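You operate a simulated robot arm through the tools that you are given. There is no shell and no other tool.

You run a simulated two-armed robot. Do the job below in one go: nothing can be reset, and whatever is moved stays where it is left.

## Task
Take the red-and-white checked tea towel from the hall counter top and hang it over the outer airer bar by the counter.

The check looks at the end state, three seconds after you hand in, the way a careful person would. Anything else that was tipped, shoved, dropped, spilled or broken makes it a failure. Flat cloth is picked up by pressing the open fingertips on it (5 to 10 N) and closing them slowly along it; thin cloth reads only 2 to 8 mm in the jaws.

## Robot
Two 6-joint arms with two-finger grippers on one trunk, on a base that moves. Base frame: it is fixed to the floor where the robot stands at the start and does not move with it; the origin is under the middle of the robot, x ahead of it, y to its left, z up. Lengths are in mm, angles in degrees, forces in N, time in s.
The left shoulder is at the start at [70, 176, 1104], the right one opposite. With the tool pointing down near the work surface each hand reaches from about 480 to 800 mm from the robot's upright axis, wherever it stands, measured 20 degrees to its own side. Places, roughly: red-and-white checked tea towel [-2300, -500, 900]. Payload 2.45 kg a hand.
The TCP of each hand is the grasp point between the finger pads, 26 mm short of the fingertips. In the tool frame z runs along the fingers and y along their closing line. The gripper opens to 96 mm; its body begins 69 mm behind the TCP.
Orientation is that of the tool frame in the base frame, as a unit quaternion [x, y, z, w]. With the fingers straight down and closing along the base's y, the tool's x points along the base's -x, its y along +y and its z along -z.

## Interface
- The arms move only by the tool nudge_tool. It takes "left_motion", "right_motion" or both (then of equal length, played together; a hand with none holds still); each is a list of rows, each a list of 6 numbers: the shift along the tool's x, y, z in cm, then the turn, a rotation vector about the tool's x, y, z in rad. In form: [[tx, ty, tz, wx, wy, wz], ...]. A call has 1 to 20 rows; each row is the pose to reach, as a shift and turn from the pose commanded when the call began, along the tool's axes at that moment. "left_hand" and "right_hand" are, for a hand that has rows, the gripper command, from -1 (shut) to 1 (fully open), values between in proportion, set as the call begins (left out, the last holds). A row lasts 0.2 s, in which the tool goes at most 50 mm and 8.6 degrees; a call with a longer step from one row to the next is refused whole, and so is a gripper value outside its range. A pose out of reach is approached as far as the arm can. The call stops where the force on the tool passes 40 N (or 10 N more than at its start, if that is more) or the arm is blocked; 0.2 s more then pass. Each finger travels about 169.8 mm/s and halts on what it meets, pressing with about 32 N; the grip force reading is that of the motor and also rises with nothing between the fingers. The clock runs only during rows and for 0.2 s after the last one: add rows that repeat a pose to give the fingers time. The reply holds the time, the measured pose of the TCP, the force on the tool along the base axes, the opening and the grip force, in the units named above and with some noise, with the torque about the TCP (base axes, N m) and any sound that the robot's microphone picked up, and new pictures: "pictures" is both (left out), scene, wrist or none (wrist: the cameras of the hands that moved).
- Cameras (640 x 400 px; columns grow to the right, rows downward): "scene" is now at [134.8, -5.6, 1420.3]; the picture's right is [-0.05, -1.00, 0.00], its down [-0.61, 0.03, -0.79] and it looks along [0.79, -0.04, -0.61] (base axes); focal length 262 px, centre (320, 200). "left" rides on the left gripper at [82, -3, -98] in its tool frame; the picture's right is [0.04, 1.00, 0.00], its down [-0.73, 0.03, -0.68] and it looks along [-0.68, 0.03, 0.73] (tool axes); focal length 256 px, centre (320, 200). "right" rides on the right gripper at [82, 3, -98] in its tool frame; the picture's right is [-0.04, 1.00, 0.00], its down [-0.73, -0.03, -0.68] and it looks along [-0.68, -0.03, 0.73] (tool axes); focal length 256 px, centre (320, 200). There is no depth. A picture from a camera that has moved, and an enlarged one, comes with that camera's place and axes in the base frame and with its lens.
- move_column(by): slides the trunk up (or, below 0, down) by that many mm; the arms and the scene camera ride with it, the base frame stays. It gives what a move gives, with no picture.
- roll_base(legs): drives the robot by 1 to 6 legs, each [ahead, left, turn to the left] in mm, mm and degrees, along the robot's own axes; the way and the turn of a leg run together, so that a leg with both is an arc; at most 1500 mm and 180 degrees a leg. The arms and the cameras ride along, it lands a little off, and it stops where it bumps. It gives what a move gives, and a new picture of the scene camera.
- aim_head(pan, tilt): turns the head with the scene camera to pan (to the left, within 86 degrees either way) and tilt (down, from -29 to 69), counted from straight ahead of the robot. It gives what a move gives, and a new picture of the scene camera.
- inspect(camera, box): a new picture of the part [left, top, right, bottom] of that camera's present view, enlarged. It takes no simulated time.
- finish_job(): hands the job in; it is judged then, once.

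Nothing tells you exact positions but the pictures and the camera data. Unless the task says otherwise, let go and move clear before handing in.

The tools are called as a command line: name --argument value ..., lists and objects as JSON in quotes. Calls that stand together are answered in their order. nudge_tool: Moves the arms, as the interface text tells. Its arguments: {"type":"object","properties":{"left_motion":{"type":"array"},"left_hand":{"type":"number"},"right_motion":{"type":"array"},"right_hand":{"type":"number"},"pictures":{"type":"string","enum":["both","scene","wrist","none"]}},"required":[]} The other tools are called the same way: move_column (by) moves the trunk up or down; roll_base (legs) drives the base; aim_head (pan, tilt) turns the head that bears the scene camera; inspect (camera, box) takes an enlarged picture of a part of a camera's view; finish_job () hands the job in.

At the start:

```text
clock: 0.0
left_tool_pos: [607.2, 216.1, 1059.6]
left_tcp_rot: [0.001, 1.0, -0.001, -0.001]
left_ft_force: [0.1, 0.3, -0.2]
left_wrist_torque: [-0.03, 0.02, -0.04]
left_grip_width: 96.1
left_gripper_force: 0.0
right_tool_pos: [424.5, -193.1, 1066.9]
right_tcp_rot: [0.0, 1.0, 0.0, -0.001]
right_ft_force: [-0.7, 0.4, 0.0]
right_wrist_torque: [-0.03, -0.01, 0.02]
right_grip_width: 96.1
right_gripper_force: 0.0
trunk travel left (down, up): [-588.0, 252.0]
robot x, y, heading: [2.1, -0.5, 0.1]
head pan, tilt (commanded): [-2.8, 37.6]
```

scene: 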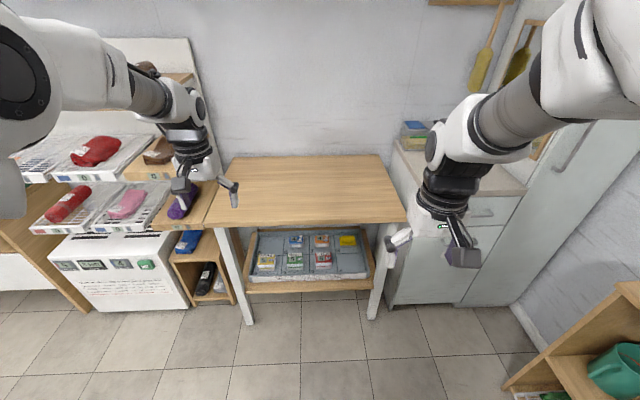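
right: 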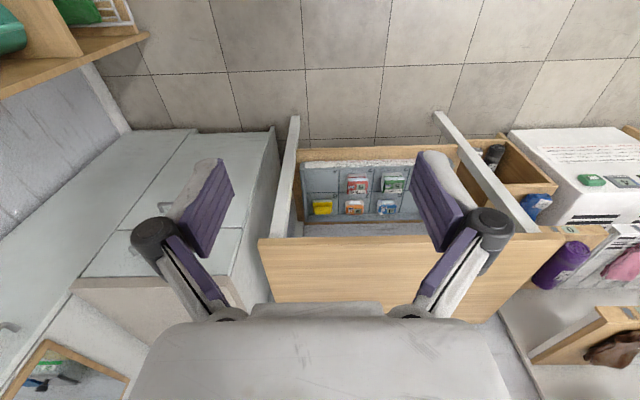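
left: 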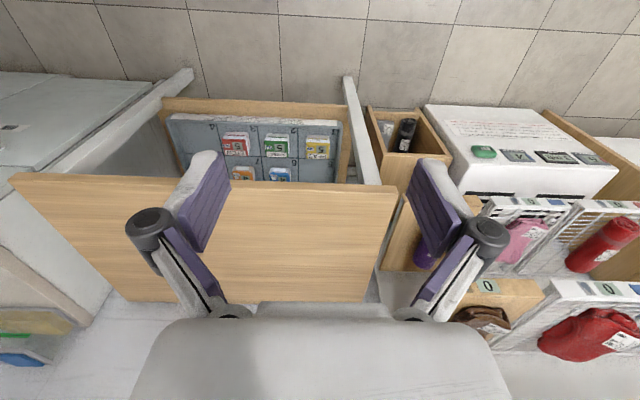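

I see a table ahead with the arms held over it; the towel is said to be behind me near [-2300, -500, 900]. First I look around with the head before driving.

aim_head --pan 86 --tilt 25

aim_head --pan -86 --tilt 25

```text
clock: 1.6
left_tool_pos: [607.6, 217.5, 1059.1]
left_tcp_rot: [0.0, 1.0, 0.0, 0.0]
left_ft_force: [0.4, 0.1, 0.0]
left_wrist_torque: [0.0, -0.03, -0.01]
left_grip_width: 96.0
left_gripper_force: 0.1
right_tool_pos: [423.1, -192.4, 1065.9]
right_tcp_rot: [0.0, 1.0, 0.0, 0.0]
right_ft_force: [-0.9, 1.0, 0.4]
right_wrist_torque: [-0.02, 0.03, 0.02]
right_grip_width: 96.3
right_gripper_force: 0.1
trunk travel left (down, up): [-588.0, 252.0]
robot x, y, heading: [0.2, -0.7, 0.2]
head pan, tilt (commanded): [85.9, 25.0]
camera scene: at [55.0, 90.5, 1440.0], right [1.0, -0.07, 0.0], down [-0.03, -0.42, -0.91], along [0.06, 0.9, -0.42], focal length 262 px, centre (320, 200)
```

scene: 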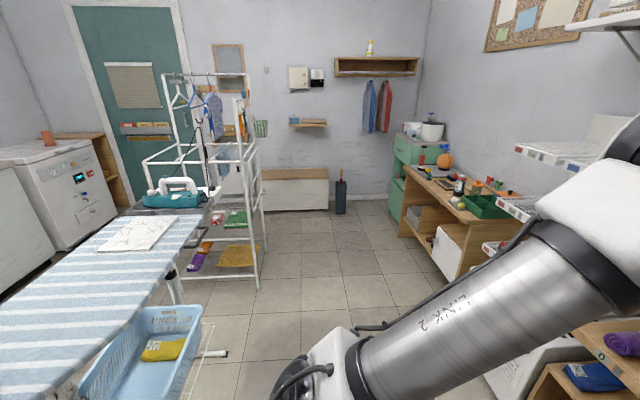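

```text
clock: 4.2
left_tool_pos: [607.4, 216.5, 1059.9]
left_tcp_rot: [0.0, 1.0, 0.0, 0.0]
left_ft_force: [-0.1, -0.6, 0.1]
left_wrist_torque: [0.02, -0.01, 0.0]
left_grip_width: 96.1
left_gripper_force: 0.0
right_tool_pos: [423.7, -191.8, 1065.6]
right_tcp_rot: [-0.001, 1.0, 0.0, 0.0]
right_ft_force: [0.1, -0.1, 0.1]
right_wrist_torque: [-0.03, 0.01, -0.01]
right_grip_width: 96.1
right_gripper_force: 0.1
trunk travel left (down, up): [-588.0, 252.0]
robot x, y, heading: [2.3, 1.2, 0.1]
head pan, tilt (commanded): [-85.9, 25.0]
camera scene: at [55.0, -93.3, 1440.0], right [-1.0, -0.07, 0.0], down [-0.03, 0.42, -0.91], along [0.06, -0.9, -0.42], focal length 262 px, centre (320, 200)
```

scene: 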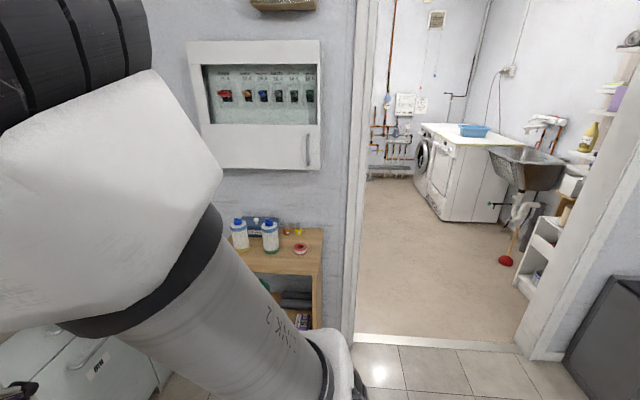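

Ironing board and rack stand at my left rear, a doorway at my right. I tuck the left hand in to match the right one, then turn right to see what lies behind.

nudge_tool --left_motion '[[4.5, 0, 0, 0, 0, 0], [9, 0, 0, 0, 0, 0], [13.5, 0, 0, 0, 0, 0], [18, -2, 0, 0, 0, 0]]' --pictures "none"

aim_head --pan -40 --tilt 40

```text
clock: 5.2
left_tool_pos: [421.3, 194.8, 1062.9]
left_tcp_rot: [0.001, 1.0, 0.001, 0.002]
left_ft_force: [-0.6, -1.1, -0.4]
left_wrist_torque: [0.06, -0.03, 0.0]
left_grip_width: 96.1
left_gripper_force: 0.0
right_tool_pos: [421.5, -195.4, 1066.4]
right_tcp_rot: [-0.001, 1.0, 0.001, 0.001]
right_ft_force: [0.0, -0.9, 0.0]
right_wrist_torque: [0.04, -0.07, 0.0]
right_grip_width: 96.0
right_gripper_force: 0.1
trunk travel left (down, up): [-588.0, 252.0]
robot x, y, heading: [-1.0, -0.4, 0.0]
head pan, tilt (commanded): [-85.9, 25.0]
```

```text
clock: 6.4
left_tool_pos: [425.0, 197.0, 1061.5]
left_tcp_rot: [0.0, 1.0, 0.001, 0.0]
left_ft_force: [-0.9, 0.1, -1.0]
left_wrist_torque: [0.02, 0.03, -0.01]
left_grip_width: 95.9
left_gripper_force: 0.1
right_tool_pos: [423.9, -192.4, 1066.3]
right_tcp_rot: [0.001, 1.0, 0.0, 0.001]
right_ft_force: [0.9, 0.1, -0.4]
right_wrist_torque: [0.01, 0.01, 0.01]
right_grip_width: 96.1
right_gripper_force: 0.0
trunk travel left (down, up): [-588.0, 252.0]
robot x, y, heading: [-0.9, 1.3, -0.1]
head pan, tilt (commanded): [-40.0, 40.0]
camera scene: at [113.2, -56.4, 1416.8], right [-0.64, -0.77, 0.0], down [-0.49, 0.41, -0.77], along [0.59, -0.49, -0.64], focal length 262 px, centre (320, 200)
```

scene: 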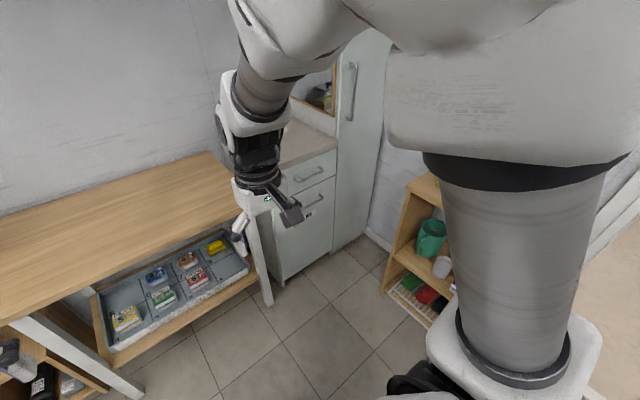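

The right side in front is clear within my turning circle. I turn right 90 degrees in place, then look to where the towel counter should be.

roll_base --legs '[[0, 0, -90]]'

aim_head --pan -80 --tilt 25

```text
clock: 10.6
left_tool_pos: [198.2, -423.8, 1061.1]
left_tcp_rot: [0.706, 0.708, 0.0, 0.0]
left_ft_force: [0.2, 0.7, 0.7]
left_wrist_torque: [-0.02, -0.01, 0.03]
left_grip_width: 96.2
left_gripper_force: 0.1
right_tool_pos: [-190.3, -424.5, 1066.4]
right_tcp_rot: [0.705, 0.709, 0.0, 0.001]
right_ft_force: [-1.7, 0.2, 0.6]
right_wrist_torque: [-0.01, 0.0, -0.05]
right_grip_width: 95.9
right_gripper_force: 0.1
trunk travel left (down, up): [-588.0, 252.0]
robot x, y, heading: [-2.7, 0.2, -89.7]
head pan, tilt (commanded): [-40.0, 40.0]
camera scene: at [-56.1, -117.0, 1416.7], right [-0.77, 0.64, 0.0], down [0.41, 0.49, -0.77], along [-0.49, -0.59, -0.64], focal length 262 px, centre (320, 200)
```

scene: 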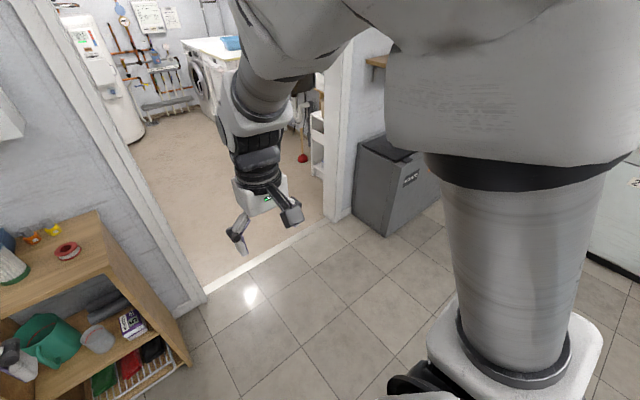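

```text
clock: 11.6
left_tool_pos: [199.0, -424.6, 1061.7]
left_tcp_rot: [0.706, 0.708, 0.0, 0.0]
left_ft_force: [0.0, -0.6, -0.2]
left_wrist_torque: [0.01, -0.01, -0.01]
left_grip_width: 96.1
left_gripper_force: 0.0
right_tool_pos: [-190.9, -423.4, 1066.5]
right_tcp_rot: [0.706, 0.708, 0.0, -0.001]
right_ft_force: [0.6, 0.4, -0.2]
right_wrist_torque: [0.01, -0.01, -0.01]
right_grip_width: 96.2
right_gripper_force: 0.2
trunk travel left (down, up): [-588.0, 252.0]
robot x, y, heading: [0.3, -0.1, -90.0]
head pan, tilt (commanded): [-80.0, 25.0]
camera scene: at [-92.4, -68.1, 1440.0], right [-0.18, 0.98, 0.0], down [0.42, 0.08, -0.91], along [-0.89, -0.16, -0.42], focal length 262 px, centre (320, 200)
```

scene: 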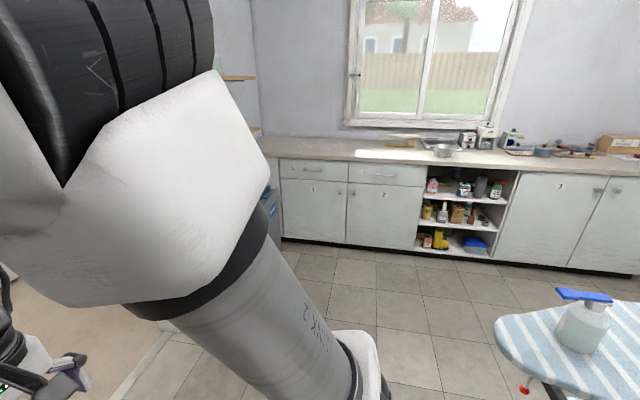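

The hall counter is along the far wall at negative x; the ironing board's tip is near [-590, 275]. I finish the turn to face the counter and look for the towel and the airer.

roll_base --legs '[[0, 0, -90]]'

aim_head --pan 5 --tilt 20

```text
clock: 15.8
left_tool_pos: [-419.9, -207.9, 1061.0]
left_tcp_rot: [1.0, 0.011, 0.0, -0.001]
left_ft_force: [0.6, -0.2, -0.1]
left_wrist_torque: [0.01, -0.03, 0.05]
left_grip_width: 96.0
left_gripper_force: 0.0
right_tool_pos: [-427.9, 182.6, 1066.2]
right_tcp_rot: [1.0, 0.011, 0.0, 0.001]
right_ft_force: [0.8, 0.1, -0.9]
right_wrist_torque: [0.01, 0.02, -0.01]
right_grip_width: 96.0
right_gripper_force: 0.0
trunk travel left (down, up): [-588.0, 252.0]
robot x, y, heading: [0.8, -0.4, -178.6]
head pan, tilt (commanded): [-80.0, 25.0]
camera scene: at [-70.2, 87.8, 1440.0], right [0.98, 0.2, 0.0], down [0.08, -0.41, -0.91], along [-0.18, 0.89, -0.42], focal length 262 px, centre (320, 200)
```

scene: 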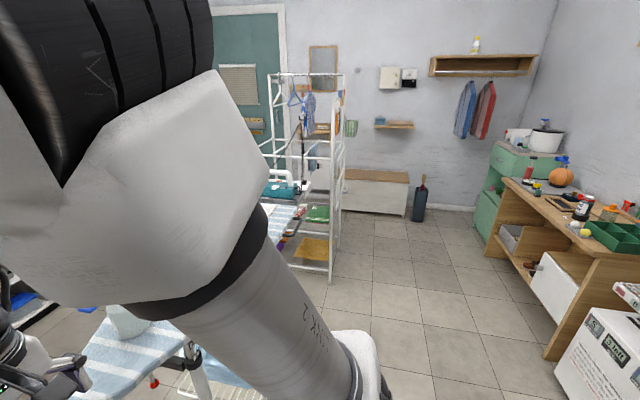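

```text
clock: 17.4
left_tool_pos: [-420.2, -206.6, 1061.1]
left_tcp_rot: [1.0, 0.012, 0.0, -0.001]
left_ft_force: [-0.3, -0.1, 0.2]
left_wrist_torque: [0.03, 0.01, 0.01]
left_grip_width: 95.8
left_gripper_force: 0.1
right_tool_pos: [-428.1, 183.5, 1066.2]
right_tcp_rot: [1.0, 0.011, 0.0, 0.0]
right_ft_force: [0.2, -1.1, 0.3]
right_wrist_torque: [-0.03, -0.01, -0.01]
right_grip_width: 96.1
right_gripper_force: 0.0
trunk travel left (down, up): [-588.0, 252.0]
robot x, y, heading: [0.1, -0.0, -178.7]
head pan, tilt (commanded): [5.0, 20.0]
camera scene: at [-144.7, -12.8, 1448.1], right [-0.11, 0.99, 0.0], down [0.34, 0.04, -0.94], along [-0.93, -0.1, -0.34], focal length 262 px, centre (320, 200)
```

scene: 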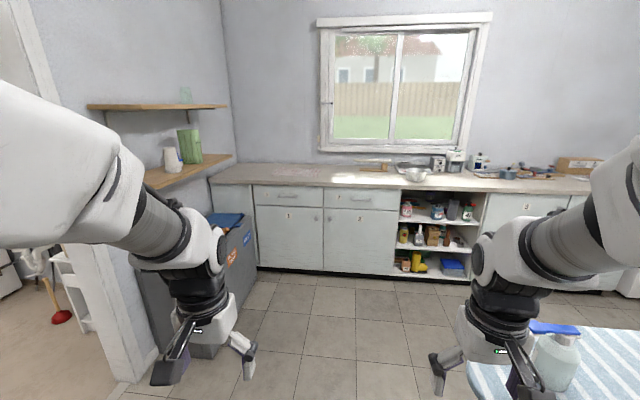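

The counter spans the far wall under the window, but no red check is obvious yet. I zoom in on the counter top.

inspect --camera "scene" --box '[200, 120, 420, 257]'

inspect --camera "scene" --box '[400, 120, 640, 270]'

```text
2.91 times, centred on (310, 188) of scene
camera zoom: at [-144.7, -12.8, 1448.1], right [-0.11, 0.99, 0.0], down [0.34, 0.04, -0.94], along [-0.93, -0.1, -0.34], focal length 761 px, centre (349, 234)
```

zoom: 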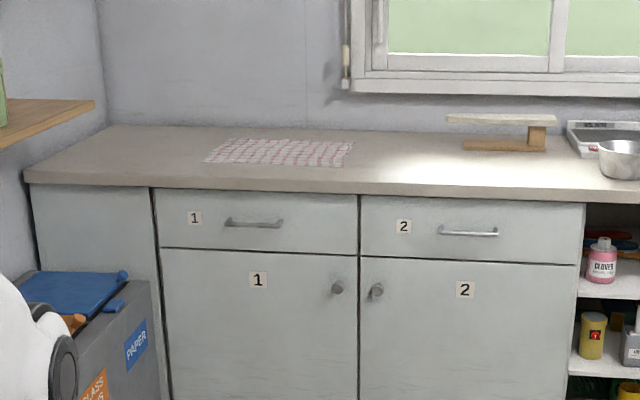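

```text
2.67 times, centred on (520, 195) of scene
camera zoom: at [-144.7, -12.8, 1448.1], right [-0.11, 0.99, 0.0], down [0.34, 0.04, -0.94], along [-0.93, -0.1, -0.34], focal length 698 px, centre (-213, 213)
```

zoom: 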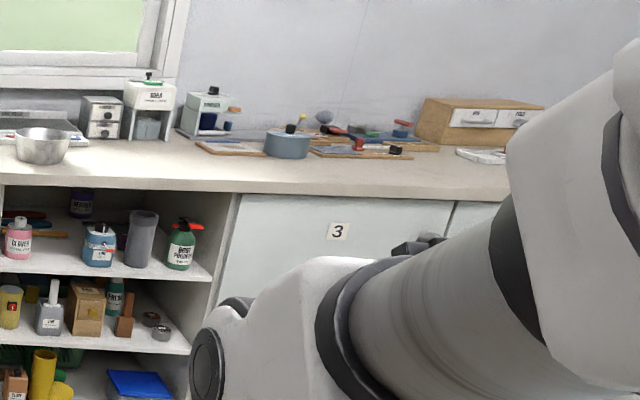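

The towel lies flat on the counter, about x -2190 to -2480, y -655 to -255. I shift away from the ironing board and drive closer to find the airer.

roll_base --legs '[[0, 350, 0], [700, 0, -1.3]]'

aim_head --pan -70 --tilt 20

aim_head --pan 60 --tilt 25

aim_head --pan 0 --tilt 0

```text
clock: 23.2
left_tool_pos: [-1139.0, -549.4, 1062.9]
left_tcp_rot: [1.0, -0.008, 0.0, 0.0]
left_ft_force: [-0.2, 0.0, 0.3]
left_wrist_torque: [0.04, 0.02, -0.01]
left_grip_width: 96.0
left_gripper_force: 0.0
right_tool_pos: [-1131.2, -158.9, 1066.1]
right_tcp_rot: [1.0, -0.007, 0.0, 0.0]
right_ft_force: [1.1, -0.1, 0.3]
right_wrist_torque: [0.02, 0.01, -0.02]
right_grip_width: 95.9
right_gripper_force: 0.0
trunk travel left (down, up): [-588.0, 252.0]
robot x, y, heading: [-709.6, -355.4, 178.9]
head pan, tilt (commanded): [5.0, 20.0]
camera scene: at [-855.5, -364.6, 1448.1], right [-0.07, 1.0, 0.0], down [0.34, 0.03, -0.94], along [-0.94, -0.07, -0.34], focal length 262 px, centre (320, 200)
```

scene: 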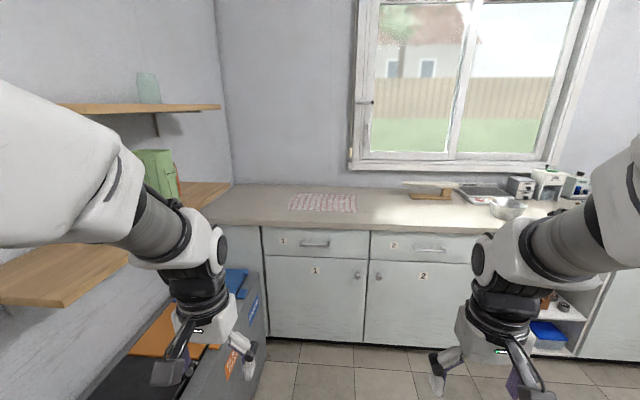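

```text
clock: 24.7
left_tool_pos: [-1138.5, -549.1, 1062.0]
left_tcp_rot: [1.0, -0.008, 0.0, 0.001]
left_ft_force: [0.3, 0.1, -0.6]
left_wrist_torque: [0.02, 0.01, 0.01]
left_grip_width: 95.7
left_gripper_force: 0.0
right_tool_pos: [-1131.8, -158.3, 1066.0]
right_tcp_rot: [1.0, -0.007, 0.0, 0.0]
right_ft_force: [-0.4, -0.8, 0.6]
right_wrist_torque: [-0.02, 0.0, 0.04]
right_grip_width: 96.2
right_gripper_force: 0.1
trunk travel left (down, up): [-588.0, 252.0]
robot x, y, heading: [-711.7, -358.7, 179.1]
head pan, tilt (commanded): [-70.0, 20.0]
camera scene: at [-793.3, -269.8, 1448.1], right [0.94, 0.33, 0.0], down [0.11, -0.32, -0.94], along [-0.31, 0.89, -0.34], focal length 262 px, centre (320, 200)
```

scene: 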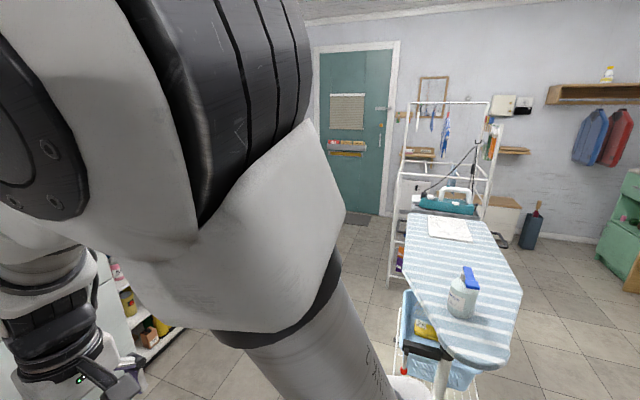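

```text
clock: 26.8
left_tool_pos: [-1139.5, -550.4, 1061.4]
left_tcp_rot: [1.0, -0.007, 0.0, 0.0]
left_ft_force: [-0.6, 0.3, -0.3]
left_wrist_torque: [-0.01, -0.02, 0.0]
left_grip_width: 95.9
left_gripper_force: 0.0
right_tool_pos: [-1131.2, -159.0, 1066.1]
right_tcp_rot: [1.0, -0.007, -0.001, -0.002]
right_ft_force: [0.0, 0.2, 0.6]
right_wrist_torque: [0.02, 0.0, -0.02]
right_grip_width: 96.0
right_gripper_force: 0.1
trunk travel left (down, up): [-588.0, 252.0]
robot x, y, heading: [-707.0, -355.7, 178.9]
head pan, tilt (commanded): [60.0, 25.0]
camera scene: at [-809.8, -436.8, 1440.0], right [-0.86, 0.51, 0.0], down [0.22, 0.36, -0.91], along [-0.46, -0.78, -0.42], focal length 262 px, centre (320, 200)
```

scene: 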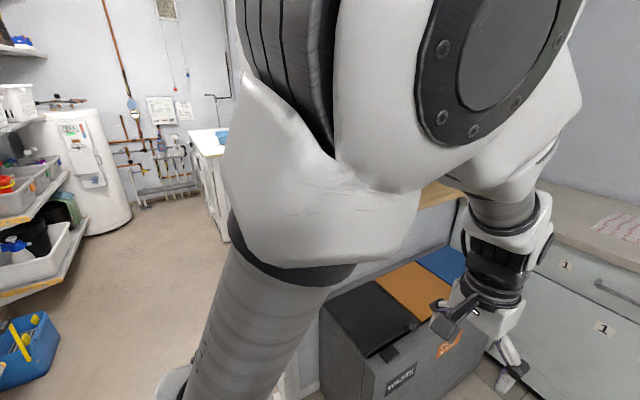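

```text
clock: 28.1
left_tool_pos: [-1138.1, -548.5, 1061.9]
left_tcp_rot: [1.0, -0.007, 0.0, -0.001]
left_ft_force: [1.7, 0.5, 0.3]
left_wrist_torque: [-0.01, -0.02, 0.01]
left_grip_width: 96.3
left_gripper_force: 0.1
right_tool_pos: [-1132.4, -158.4, 1067.4]
right_tcp_rot: [1.0, -0.007, 0.0, 0.0]
right_ft_force: [-0.3, -0.8, -0.9]
right_wrist_torque: [-0.01, 0.0, 0.02]
right_grip_width: 96.1
right_gripper_force: 0.1
trunk travel left (down, up): [-588.0, 252.0]
robot x, y, heading: [-713.5, -354.8, 179.2]
head pan, tilt (commanded): [0.0, 0.0]
camera scene: at [-852.7, -356.6, 1480.4], right [0.01, 1.0, 0.0], down [0.0, 0.0, -1.0], along [-1.0, 0.01, 0.0], focal length 262 px, centre (320, 200)
```

scene: 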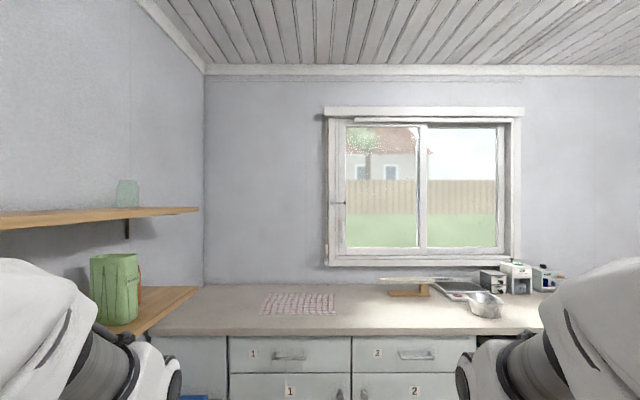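

No airer is visible near the towel itself; the white frame past the ironing board may be it. I turn the head toward it and along the rest of the counter, and zoom.

aim_head --pan -80 --tilt 15

inspect --camera "scene" --box '[260, 80, 520, 242]'

aim_head --pan -35 --tilt 15

```text
clock: 29.6
left_tool_pos: [-1138.1, -549.2, 1060.9]
left_tcp_rot: [1.0, -0.008, 0.0, 0.0]
left_ft_force: [0.5, 0.1, 0.4]
left_wrist_torque: [0.01, -0.02, -0.04]
left_grip_width: 96.0
left_gripper_force: 0.0
right_tool_pos: [-1131.4, -159.1, 1066.5]
right_tcp_rot: [1.0, -0.007, 0.0, 0.0]
right_ft_force: [0.4, 1.0, 0.2]
right_wrist_torque: [0.04, -0.01, 0.0]
right_grip_width: 96.0
right_gripper_force: 0.1
trunk travel left (down, up): [-588.0, 252.0]
robot x, y, heading: [-707.9, -359.4, 179.3]
head pan, tilt (commanded): [-80.0, 15.0]
camera scene: at [-777.7, -265.5, 1456.3], right [0.99, 0.16, 0.0], down [0.04, -0.26, -0.97], along [-0.16, 0.95, -0.26], focal length 262 px, centre (320, 200)
```

scene: 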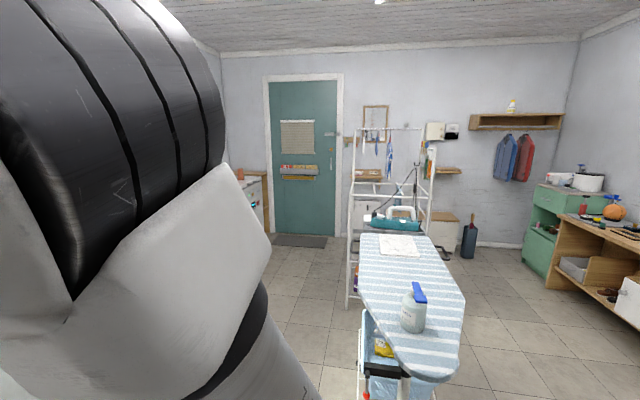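

```text
2.46 times, centred on (390, 161) of scene
camera zoom: at [-777.7, -265.5, 1456.3], right [0.99, 0.16, 0.0], down [0.04, -0.26, -0.97], along [-0.16, 0.95, -0.26], focal length 644 px, centre (148, 296)
```

zoom: 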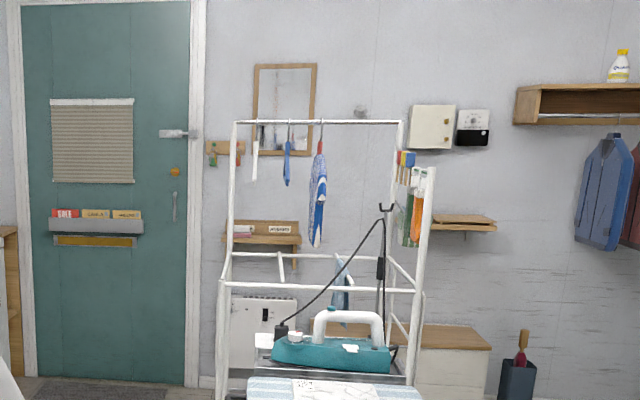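

```text
clock: 30.8
left_tool_pos: [-1138.9, -548.3, 1062.6]
left_tcp_rot: [1.0, -0.007, 0.0, 0.0]
left_ft_force: [0.2, 0.1, 0.3]
left_wrist_torque: [-0.03, 0.01, 0.0]
left_grip_width: 96.2
left_gripper_force: 0.1
right_tool_pos: [-1131.9, -158.1, 1065.3]
right_tcp_rot: [1.0, -0.008, 0.0, 0.001]
right_ft_force: [0.1, -0.1, -0.7]
right_wrist_torque: [0.0, 0.03, 0.0]
right_grip_width: 95.9
right_gripper_force: 0.1
trunk travel left (down, up): [-588.0, 252.0]
robot x, y, heading: [-706.7, -355.3, 179.3]
head pan, tilt (commanded): [-35.0, 15.0]
camera scene: at [-838.4, -303.0, 1456.3], right [0.58, 0.81, 0.0], down [0.21, -0.15, -0.97], along [-0.78, 0.56, -0.26], focal length 262 px, centre (320, 200)
```

scene: 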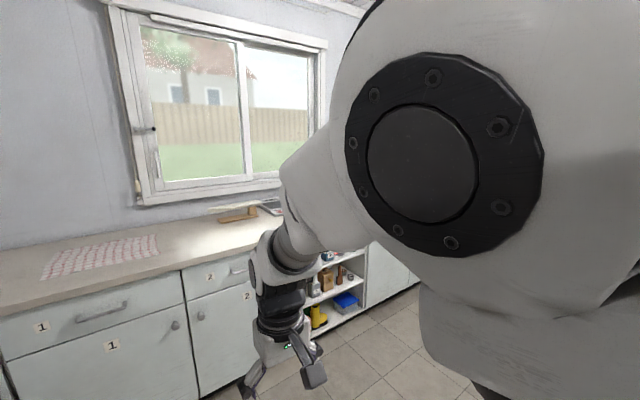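

The white frame past the ironing board has a lower rectangle of bars, but the right part of the counter is still hidden by my arm. I go ahead a little and turn right to look along the counter.

roll_base --legs '[[350, 0, 0], [0, 0, -60]]'

aim_head --pan 0 --tilt 15

```text
clock: 35.7
left_tool_pos: [-1445.2, -80.7, 1062.0]
left_tcp_rot: [0.864, -0.503, 0.0, 0.001]
left_ft_force: [0.1, -0.2, -0.1]
left_wrist_torque: [-0.02, -0.01, 0.01]
left_grip_width: 96.1
left_gripper_force: 0.0
right_tool_pos: [-1104.7, 109.8, 1066.6]
right_tcp_rot: [0.864, -0.503, 0.0, 0.0]
right_ft_force: [0.2, -0.5, -0.2]
right_wrist_torque: [-0.01, -0.01, 0.01]
right_grip_width: 95.9
right_gripper_force: 0.1
trunk travel left (down, up): [-588.0, 252.0]
robot x, y, heading: [-1064.5, -352.0, 119.5]
head pan, tilt (commanded): [-35.0, 15.0]
camera scene: at [-1081.4, -217.5, 1456.3], right [1.0, -0.09, 0.0], down [-0.02, -0.26, -0.97], along [0.09, 0.96, -0.26], focal length 262 px, centre (320, 200)
```

scene: 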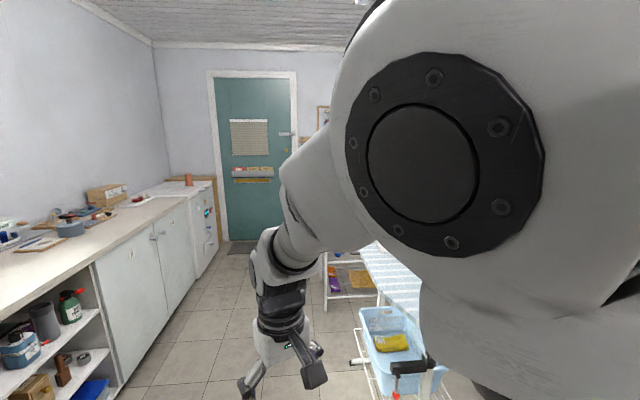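

```text
clock: 36.7
left_tool_pos: [-1445.4, -81.2, 1061.8]
left_tcp_rot: [0.865, -0.502, -0.001, 0.0]
left_ft_force: [-0.4, -0.5, 0.3]
left_wrist_torque: [-0.02, 0.01, -0.02]
left_grip_width: 95.7
left_gripper_force: 0.0
right_tool_pos: [-1106.8, 110.7, 1066.2]
right_tcp_rot: [0.864, -0.503, 0.0, -0.001]
right_ft_force: [0.4, -0.4, -0.5]
right_wrist_torque: [-0.07, 0.01, 0.01]
right_grip_width: 95.9
right_gripper_force: 0.1
trunk travel left (down, up): [-588.0, 252.0]
robot x, y, heading: [-1062.5, -353.5, 119.7]
head pan, tilt (commanded): [0.0, 15.0]
camera scene: at [-1136.3, -229.3, 1456.3], right [0.87, 0.49, 0.0], down [0.13, -0.23, -0.97], along [-0.48, 0.84, -0.26], focal length 262 px, centre (320, 200)
```

scene: 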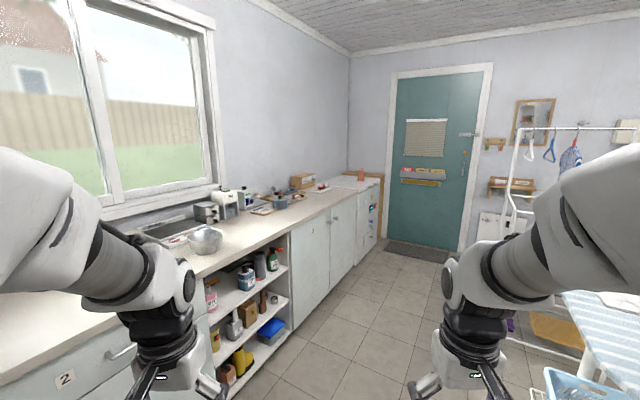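

Only the white frame past the ironing board has bars, so it's likely the airer. I move up the aisle between the counter and the ironing board to see it properly.

roll_base --legs '[[0, 0, -29.7], [0, 250, 0], [500, 0, 0]]'

aim_head --pan -15 --tilt 20

inspect --camera "scene" --box '[240, 60, 480, 210]'

```text
clock: 42.5
left_tool_pos: [-1523.3, 569.3, 1061.5]
left_tcp_rot: [0.71, -0.704, 0.001, 0.0]
left_ft_force: [-0.7, -0.1, 0.2]
left_wrist_torque: [-0.01, 0.01, 0.02]
left_grip_width: 96.0
left_gripper_force: 0.0
right_tool_pos: [-1132.1, 571.9, 1065.9]
right_tcp_rot: [0.711, -0.703, -0.001, 0.0]
right_ft_force: [0.9, 0.5, -0.6]
right_wrist_torque: [0.02, -0.03, -0.02]
right_grip_width: 95.9
right_gripper_force: 0.0
trunk travel left (down, up): [-588.0, 252.0]
robot x, y, heading: [-1321.1, 150.5, 90.6]
head pan, tilt (commanded): [0.0, 15.0]
camera scene: at [-1324.1, 288.4, 1456.3], right [1.0, 0.01, 0.0], down [0.0, -0.26, -0.97], along [-0.01, 0.97, -0.26], focal length 262 px, centre (320, 200)
```

scene: 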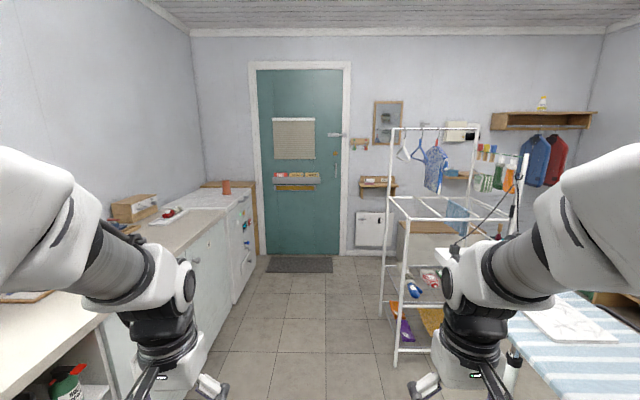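

```text
clock: 43.3
left_tool_pos: [-1522.3, 569.1, 1061.7]
left_tcp_rot: [0.711, -0.703, 0.0, 0.0]
left_ft_force: [0.8, 0.4, -0.4]
left_wrist_torque: [-0.01, 0.03, -0.01]
left_grip_width: 96.1
left_gripper_force: 0.1
right_tool_pos: [-1132.7, 573.0, 1065.3]
right_tcp_rot: [0.711, -0.704, 0.0, 0.0]
right_ft_force: [0.0, 0.6, -0.8]
right_wrist_torque: [0.02, -0.02, 0.02]
right_grip_width: 96.1
right_gripper_force: 0.1
trunk travel left (down, up): [-588.0, 252.0]
robot x, y, heading: [-1321.9, 145.7, 90.7]
head pan, tilt (commanded): [-15.0, 20.0]
camera scene: at [-1300.1, 285.4, 1448.1], right [0.97, -0.25, 0.0], down [-0.08, -0.33, -0.94], along [0.23, 0.91, -0.34], focal length 262 px, centre (320, 200)
```

scene: 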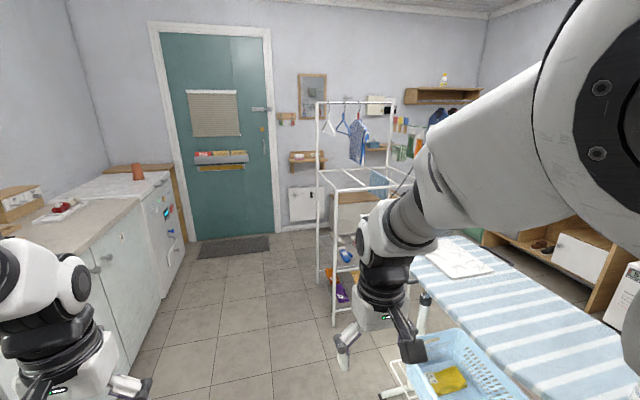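

```text
2.67 times, centred on (360, 135) of scene
camera zoom: at [-1300.1, 285.4, 1448.1], right [0.97, -0.25, 0.0], down [-0.08, -0.33, -0.94], along [0.23, 0.91, -0.34], focal length 698 px, centre (213, 373)
```

zoom: 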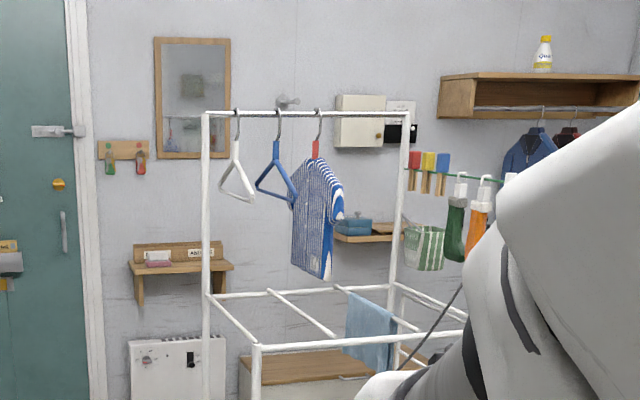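

Now it's clear: a white frame with airer bars at about z 980; the outer bar on the counter side runs along y from about [-856, 1640] to [-833, 2190], next to inner bars with a blue cloth. I drive up the aisle and face it once without load to measure it and check the room.

roll_base --legs '[[0, 120, -0.7], [850, 0, 0], [800, 0, 0]]'

```text
clock: 52.5
left_tool_pos: [-1608.9, 2209.0, 1061.3]
left_tcp_rot: [-0.699, 0.715, 0.0, -0.001]
left_ft_force: [-1.3, 0.2, -0.4]
left_wrist_torque: [0.01, -0.01, 0.02]
left_grip_width: 95.9
left_gripper_force: 0.0
right_tool_pos: [-1219.3, 2198.7, 1066.9]
right_tcp_rot: [-0.698, 0.716, 0.0, 0.0]
right_ft_force: [-0.1, -0.4, 0.3]
right_wrist_torque: [0.01, -0.02, 0.01]
right_grip_width: 96.1
right_gripper_force: 0.0
trunk travel left (down, up): [-588.0, 252.0]
robot x, y, heading: [-1422.3, 1779.4, 88.6]
head pan, tilt (commanded): [-15.0, 20.0]
camera scene: at [-1396.9, 1918.6, 1448.1], right [0.96, -0.28, 0.0], down [-0.1, -0.33, -0.94], along [0.27, 0.9, -0.34], focal length 262 px, centre (320, 200)
```

scene: 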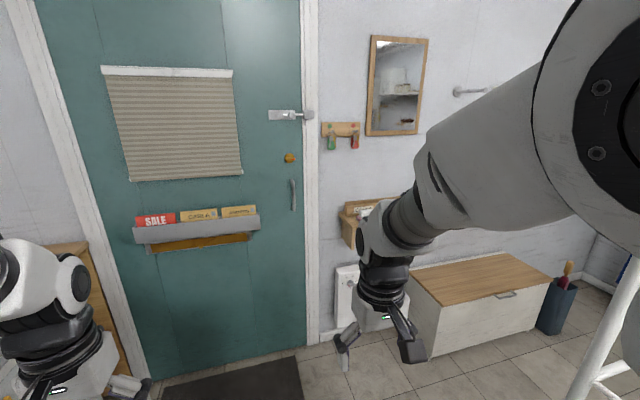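

The door wall is ahead; the airer is to my right. I step slightly toward the counter and turn right to face the airer.

roll_base --legs '[[0, 50, 0], [0, 0, -88.6]]'

aim_head --pan 0 --tilt 35

```text
clock: 57.1
left_tool_pos: [-1046.6, 1978.9, 1061.9]
left_tcp_rot: [0.0, 1.0, 0.0, 0.0]
left_ft_force: [-0.3, 0.1, 0.2]
left_wrist_torque: [-0.01, 0.01, -0.01]
left_grip_width: 96.1
left_gripper_force: 0.0
right_tool_pos: [-1047.5, 1589.2, 1066.0]
right_tcp_rot: [0.0, 1.0, 0.0, 0.0]
right_ft_force: [-0.9, 0.2, -0.2]
right_wrist_torque: [0.0, 0.03, -0.01]
right_grip_width: 95.6
right_gripper_force: 0.1
trunk travel left (down, up): [-588.0, 252.0]
robot x, y, heading: [-1473.3, 1780.5, 0.2]
head pan, tilt (commanded): [-15.0, 20.0]
camera scene: at [-1333.6, 1756.1, 1448.1], right [-0.26, -0.97, 0.0], down [-0.33, 0.09, -0.94], along [0.91, -0.24, -0.34], focal length 262 px, centre (320, 200)
```

scene: 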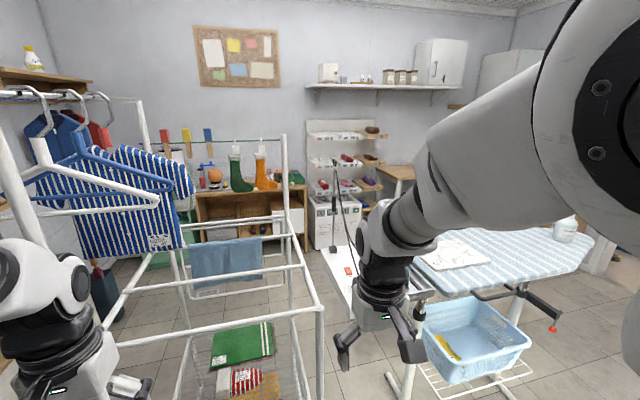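

```text
clock: 57.9
left_tool_pos: [-1046.0, 1978.4, 1061.7]
left_tcp_rot: [0.0, 1.0, 0.0, 0.0]
left_ft_force: [-0.4, -0.8, -0.4]
left_wrist_torque: [0.03, 0.0, 0.02]
left_grip_width: 96.1
left_gripper_force: 0.1
right_tool_pos: [-1048.3, 1589.5, 1066.7]
right_tcp_rot: [0.0, 1.0, 0.001, 0.0]
right_ft_force: [-0.3, 0.9, -0.2]
right_wrist_torque: [0.0, -0.02, 0.01]
right_grip_width: 95.7
right_gripper_force: 0.0
trunk travel left (down, up): [-588.0, 252.0]
robot x, y, heading: [-1471.7, 1783.9, 0.1]
head pan, tilt (commanded): [0.0, 35.0]
camera scene: at [-1335.5, 1780.1, 1424.3], right [0.0, -1.0, 0.0], down [-0.57, 0.0, -0.82], along [0.82, 0.0, -0.57], focal length 262 px, centre (320, 200)
```

scene: 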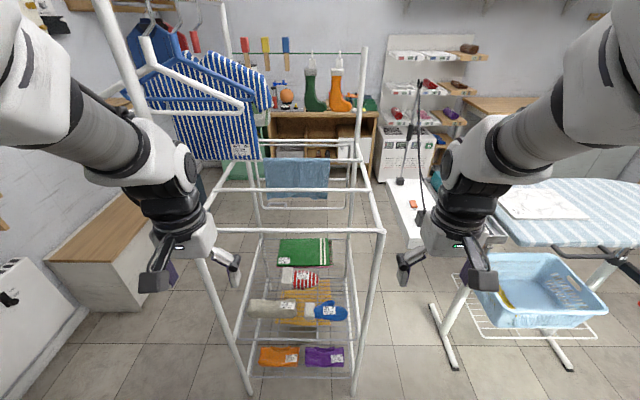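

The outer bar by the counter is the nearest one, crossing in front of me at about x -845, y 1620 to 2080. I zoom in to measure it and the hanger tips near it.

inspect --camera "scene" --box '[180, 80, 420, 230]'

inspect --camera "scene" --box '[180, 200, 420, 350]'

inspect --camera "left" --box '[0, 0, 640, 400]'

inspect --camera "right" --box '[0, 0, 640, 400]'

```text
2.67 times, centred on (300, 155) of scene
camera zoom: at [-1335.5, 1780.1, 1424.3], right [0.0, -1.0, 0.0], down [-0.57, 0.0, -0.82], along [0.82, 0.0, -0.57], focal length 698 px, centre (373, 320)
```

zoom: 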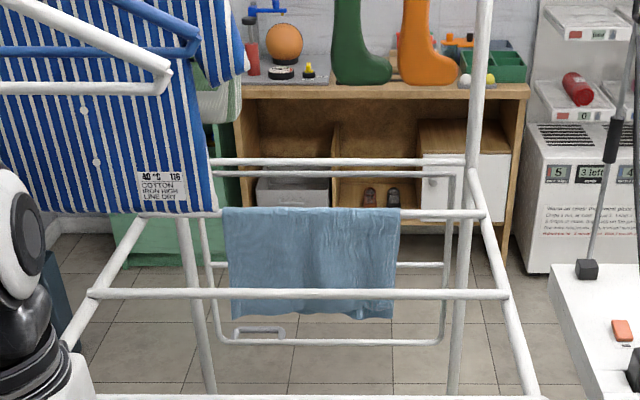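

```text
2.67 times, centred on (300, 275) of scene
camera zoom: at [-1335.5, 1780.1, 1424.3], right [0.0, -1.0, 0.0], down [-0.57, 0.0, -0.82], along [0.82, 0.0, -0.57], focal length 698 px, centre (373, 0)
```

zoom: 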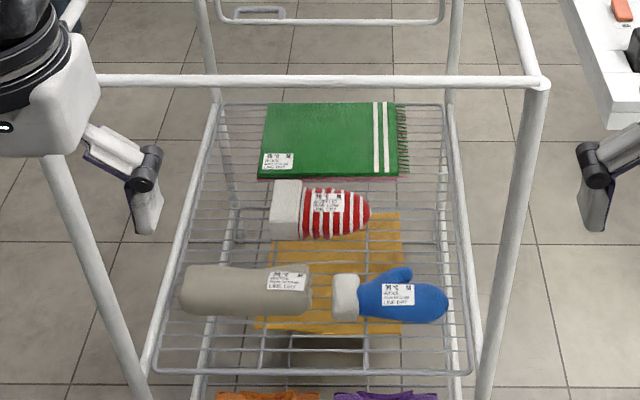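

```text
1.00 times, centred on (320, 200) of left (not enlarged: the box is as wide or as high as the picture)
camera zoom: at [-1128.5, 1976.2, 1160.4], right [-0.04, 1.0, 0.0], down [0.73, 0.03, 0.68], along [0.68, 0.03, -0.73], focal length 256 px, centre (320, 200)
```

zoom: 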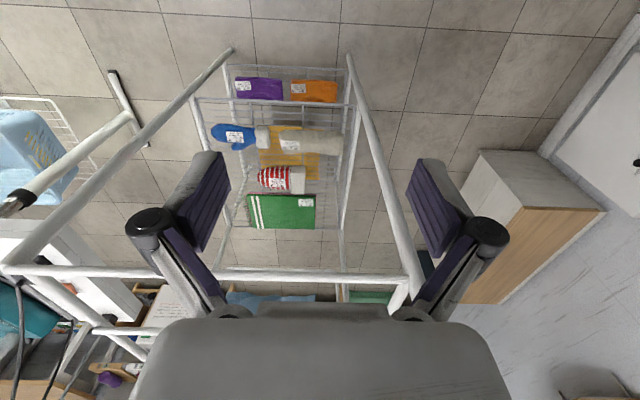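

```text
1.00 times, centred on (320, 200) of right (not enlarged: the box is as wide or as high as the picture)
camera zoom: at [-1128.6, 1591.6, 1164.4], right [0.04, 1.0, 0.0], down [0.73, -0.03, 0.68], along [0.68, -0.03, -0.73], focal length 256 px, centre (320, 200)
```

zoom: 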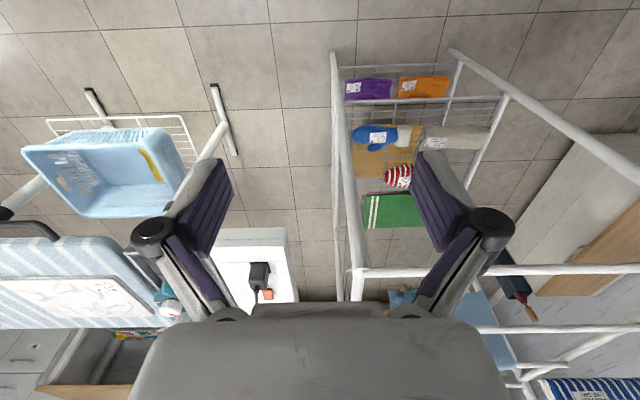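

The bar is at about x -862, z 1003, y 1630 to 2095; the white hanger's tip is near [-751, 1946, 1256], so I'll later tilt the hands forward to stay clear. Now I look down to gauge my own base size before driving back to the towel.

aim_head --pan 0 --tilt 69

```text
clock: 58.9
left_tool_pos: [-1047.6, 1979.0, 1062.4]
left_tcp_rot: [0.0, 1.0, -0.001, 0.0]
left_ft_force: [-0.7, -0.3, 0.4]
left_wrist_torque: [-0.01, -0.01, 0.02]
left_grip_width: 96.3
left_gripper_force: 0.0
right_tool_pos: [-1048.2, 1589.7, 1065.9]
right_tcp_rot: [0.0, 1.0, 0.0, 0.0]
right_ft_force: [-0.6, -1.0, -1.0]
right_wrist_torque: [0.01, 0.04, -0.02]
right_grip_width: 96.0
right_gripper_force: 0.0
trunk travel left (down, up): [-588.0, 252.0]
robot x, y, heading: [-1471.1, 1781.7, 0.1]
head pan, tilt (commanded): [0.0, 68.8]
camera scene: at [-1367.6, 1780.2, 1380.6], right [0.0, -1.0, 0.0], down [-0.93, 0.0, -0.36], along [0.36, 0.0, -0.93], focal length 262 px, centre (320, 200)
```

scene: 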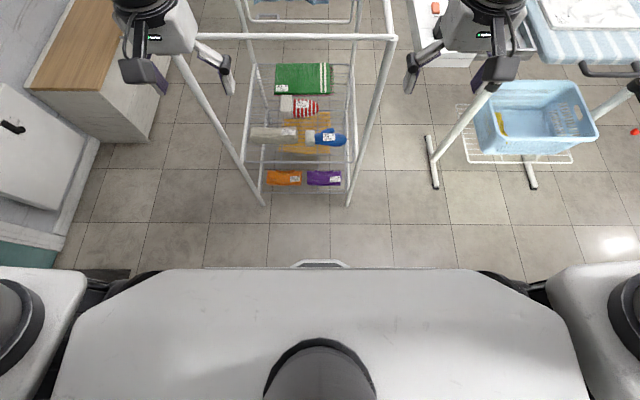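

My base front is under 265 mm from my axis, so I can stand about 380 mm from the counter. I drive back down the aisle and turn to face the towel.

roll_base --legs '[[0, 0, 89.9], [-1100, 0, 0], [-1100, -40, 0]]'

```text
clock: 73.5
left_tool_pos: [-1602.3, 23.5, 1061.8]
left_tcp_rot: [0.714, -0.701, 0.0, 0.0]
left_ft_force: [0.2, 0.6, -0.2]
left_wrist_torque: [0.02, 0.01, 0.01]
left_grip_width: 95.9
left_gripper_force: 0.1
right_tool_pos: [-1213.6, 30.2, 1066.3]
right_tcp_rot: [0.713, -0.701, 0.0, 0.001]
right_ft_force: [-0.1, -0.2, -0.1]
right_wrist_torque: [0.0, -0.03, 0.02]
right_grip_width: 96.0
right_gripper_force: 0.1
trunk travel left (down, up): [-588.0, 252.0]
robot x, y, heading: [-1399.2, -395.6, 91.0]
head pan, tilt (commanded): [0.0, 68.8]
camera scene: at [-1402.6, -292.9, 1380.6], right [1.0, 0.02, 0.0], down [0.02, -0.93, -0.36], along [-0.01, 0.36, -0.93], focal length 262 px, centre (320, 200)
```

scene: 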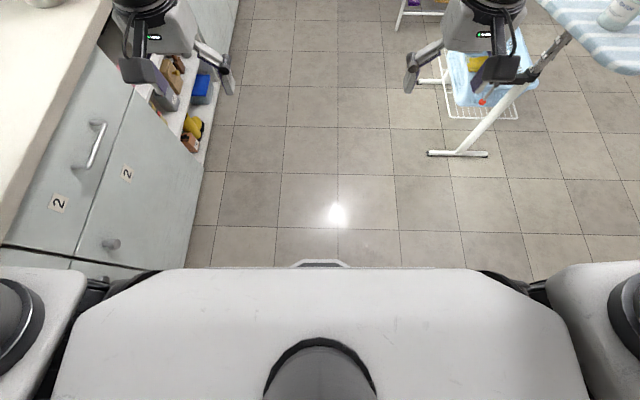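

I'm in front of the counter area. I turn left to face the towel and measure it from close up.

roll_base --legs '[[0, 0, 89]]'

aim_head --pan 0 --tilt 35

inspect --camera "scene" --box '[200, 60, 440, 210]'

inspect --camera "left" --box '[0, 0, 640, 400]'

inspect --camera "right" --box '[0, 0, 640, 400]'

```text
clock: 77.8
left_tool_pos: [-1819.6, -604.8, 1062.5]
left_tcp_rot: [1.0, 0.011, 0.0, 0.0]
left_ft_force: [-1.2, -0.1, 0.6]
left_wrist_torque: [0.0, 0.0, -0.02]
left_grip_width: 96.0
left_gripper_force: 0.0
right_tool_pos: [-1826.9, -214.5, 1066.2]
right_tcp_rot: [1.0, 0.011, -0.001, 0.0]
right_ft_force: [0.6, 0.2, 0.4]
right_wrist_torque: [-0.01, -0.01, 0.01]
right_grip_width: 96.3
right_gripper_force: 0.1
trunk travel left (down, up): [-588.0, 252.0]
robot x, y, heading: [-1403.2, -396.6, -178.4]
head pan, tilt (commanded): [0.0, 68.8]
camera scene: at [-1506.9, -401.3, 1380.6], right [-0.02, 1.0, 0.0], down [0.93, 0.02, -0.36], along [-0.36, -0.01, -0.93], focal length 262 px, centre (320, 200)
```

scene: 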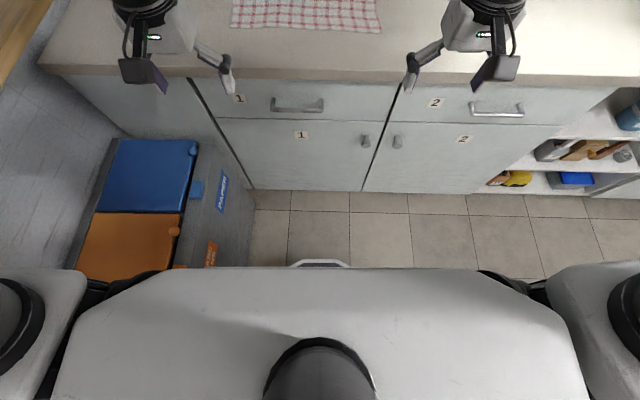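

```text
clock: 78.8
left_tool_pos: [-1819.2, -602.7, 1063.1]
left_tcp_rot: [1.0, 0.01, 0.0, 0.0]
left_ft_force: [-0.7, -0.8, 0.1]
left_wrist_torque: [-0.03, 0.0, 0.01]
left_grip_width: 96.0
left_gripper_force: 0.1
right_tool_pos: [-1826.7, -214.0, 1066.2]
right_tcp_rot: [1.0, 0.011, 0.001, 0.0]
right_ft_force: [0.8, 0.0, 0.1]
right_wrist_torque: [0.0, 0.02, -0.02]
right_grip_width: 96.1
right_gripper_force: 0.0
trunk travel left (down, up): [-588.0, 252.0]
robot x, y, heading: [-1401.5, -400.0, -178.8]
head pan, tilt (commanded): [0.0, 35.0]
camera scene: at [-1539.0, -402.0, 1424.2], right [-0.02, 1.0, 0.0], down [0.57, 0.01, -0.82], along [-0.82, -0.02, -0.57], focal length 262 px, centre (320, 200)
```

scene: 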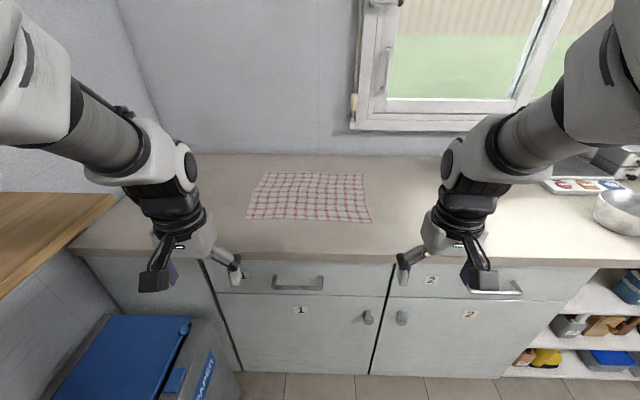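

```text
2.67 times, centred on (320, 135) of scene
camera zoom: at [-1539.0, -402.0, 1424.2], right [-0.02, 1.0, 0.0], down [0.57, 0.01, -0.82], along [-0.82, -0.02, -0.57], focal length 698 px, centre (320, 373)
```

zoom: 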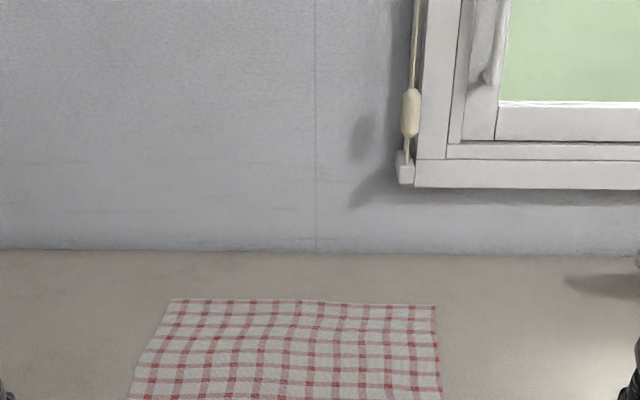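

```text
1.00 times, centred on (320, 200) of left (not enlarged: the box is as wide or as high as the picture)
camera zoom: at [-1738.3, -598.5, 1160.4], right [0.06, -1.0, 0.0], down [-0.73, -0.05, 0.68], along [-0.68, -0.04, -0.73], focal length 256 px, centre (320, 200)
```

zoom: 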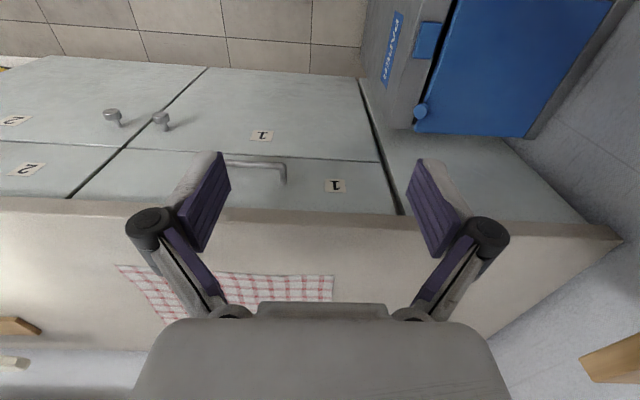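

```text
1.00 times, centred on (320, 200) of right (not enlarged: the box is as wide or as high as the picture)
camera zoom: at [-1744.0, -216.2, 1164.4], right [-0.02, -1.0, 0.0], down [-0.73, 0.01, 0.68], along [-0.68, 0.01, -0.73], focal length 256 px, centre (320, 200)
```

zoom: 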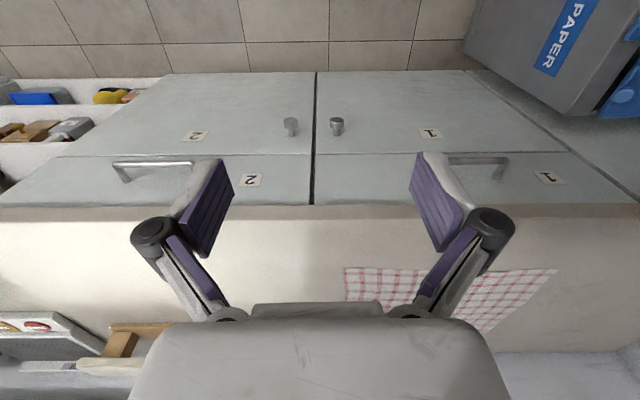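

Triangulated: counter top about z 878, towel front edge x ≈ -2207, spanning y -655 to -250, depth about 305 mm. I drive up to about x -1560 and square up.

roll_base --legs '[[160, 20, -1.2]]'

```text
clock: 80.2
left_tool_pos: [-1981.6, -616.5, 1061.8]
left_tcp_rot: [1.0, -0.001, 0.0, 0.0]
left_ft_force: [1.4, -0.2, 0.3]
left_wrist_torque: [0.01, 0.01, 0.03]
left_grip_width: 96.3
left_gripper_force: 0.1
right_tool_pos: [-1980.1, -227.1, 1067.3]
right_tcp_rot: [1.0, -0.001, 0.0, 0.001]
right_ft_force: [0.3, 0.4, -0.4]
right_wrist_torque: [-0.03, 0.01, -0.05]
right_grip_width: 96.1
right_gripper_force: 0.0
trunk travel left (down, up): [-588.0, 252.0]
robot x, y, heading: [-1558.4, -419.4, 180.1]
head pan, tilt (commanded): [0.0, 35.0]
camera scene: at [-1696.8, -420.4, 1424.4], right [0.0, 1.0, 0.0], down [0.57, 0.0, -0.82], along [-0.82, 0.0, -0.57], focal length 262 px, centre (320, 200)
```

scene: 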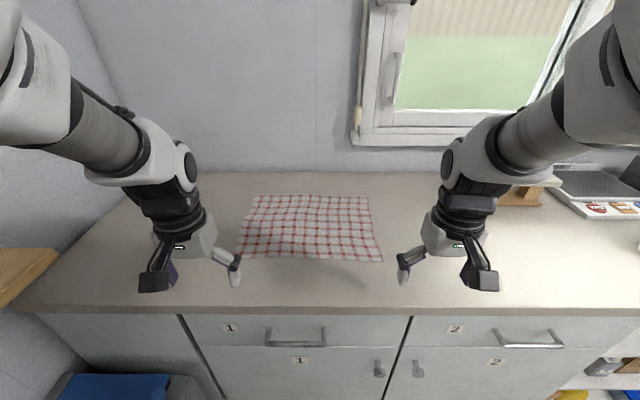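

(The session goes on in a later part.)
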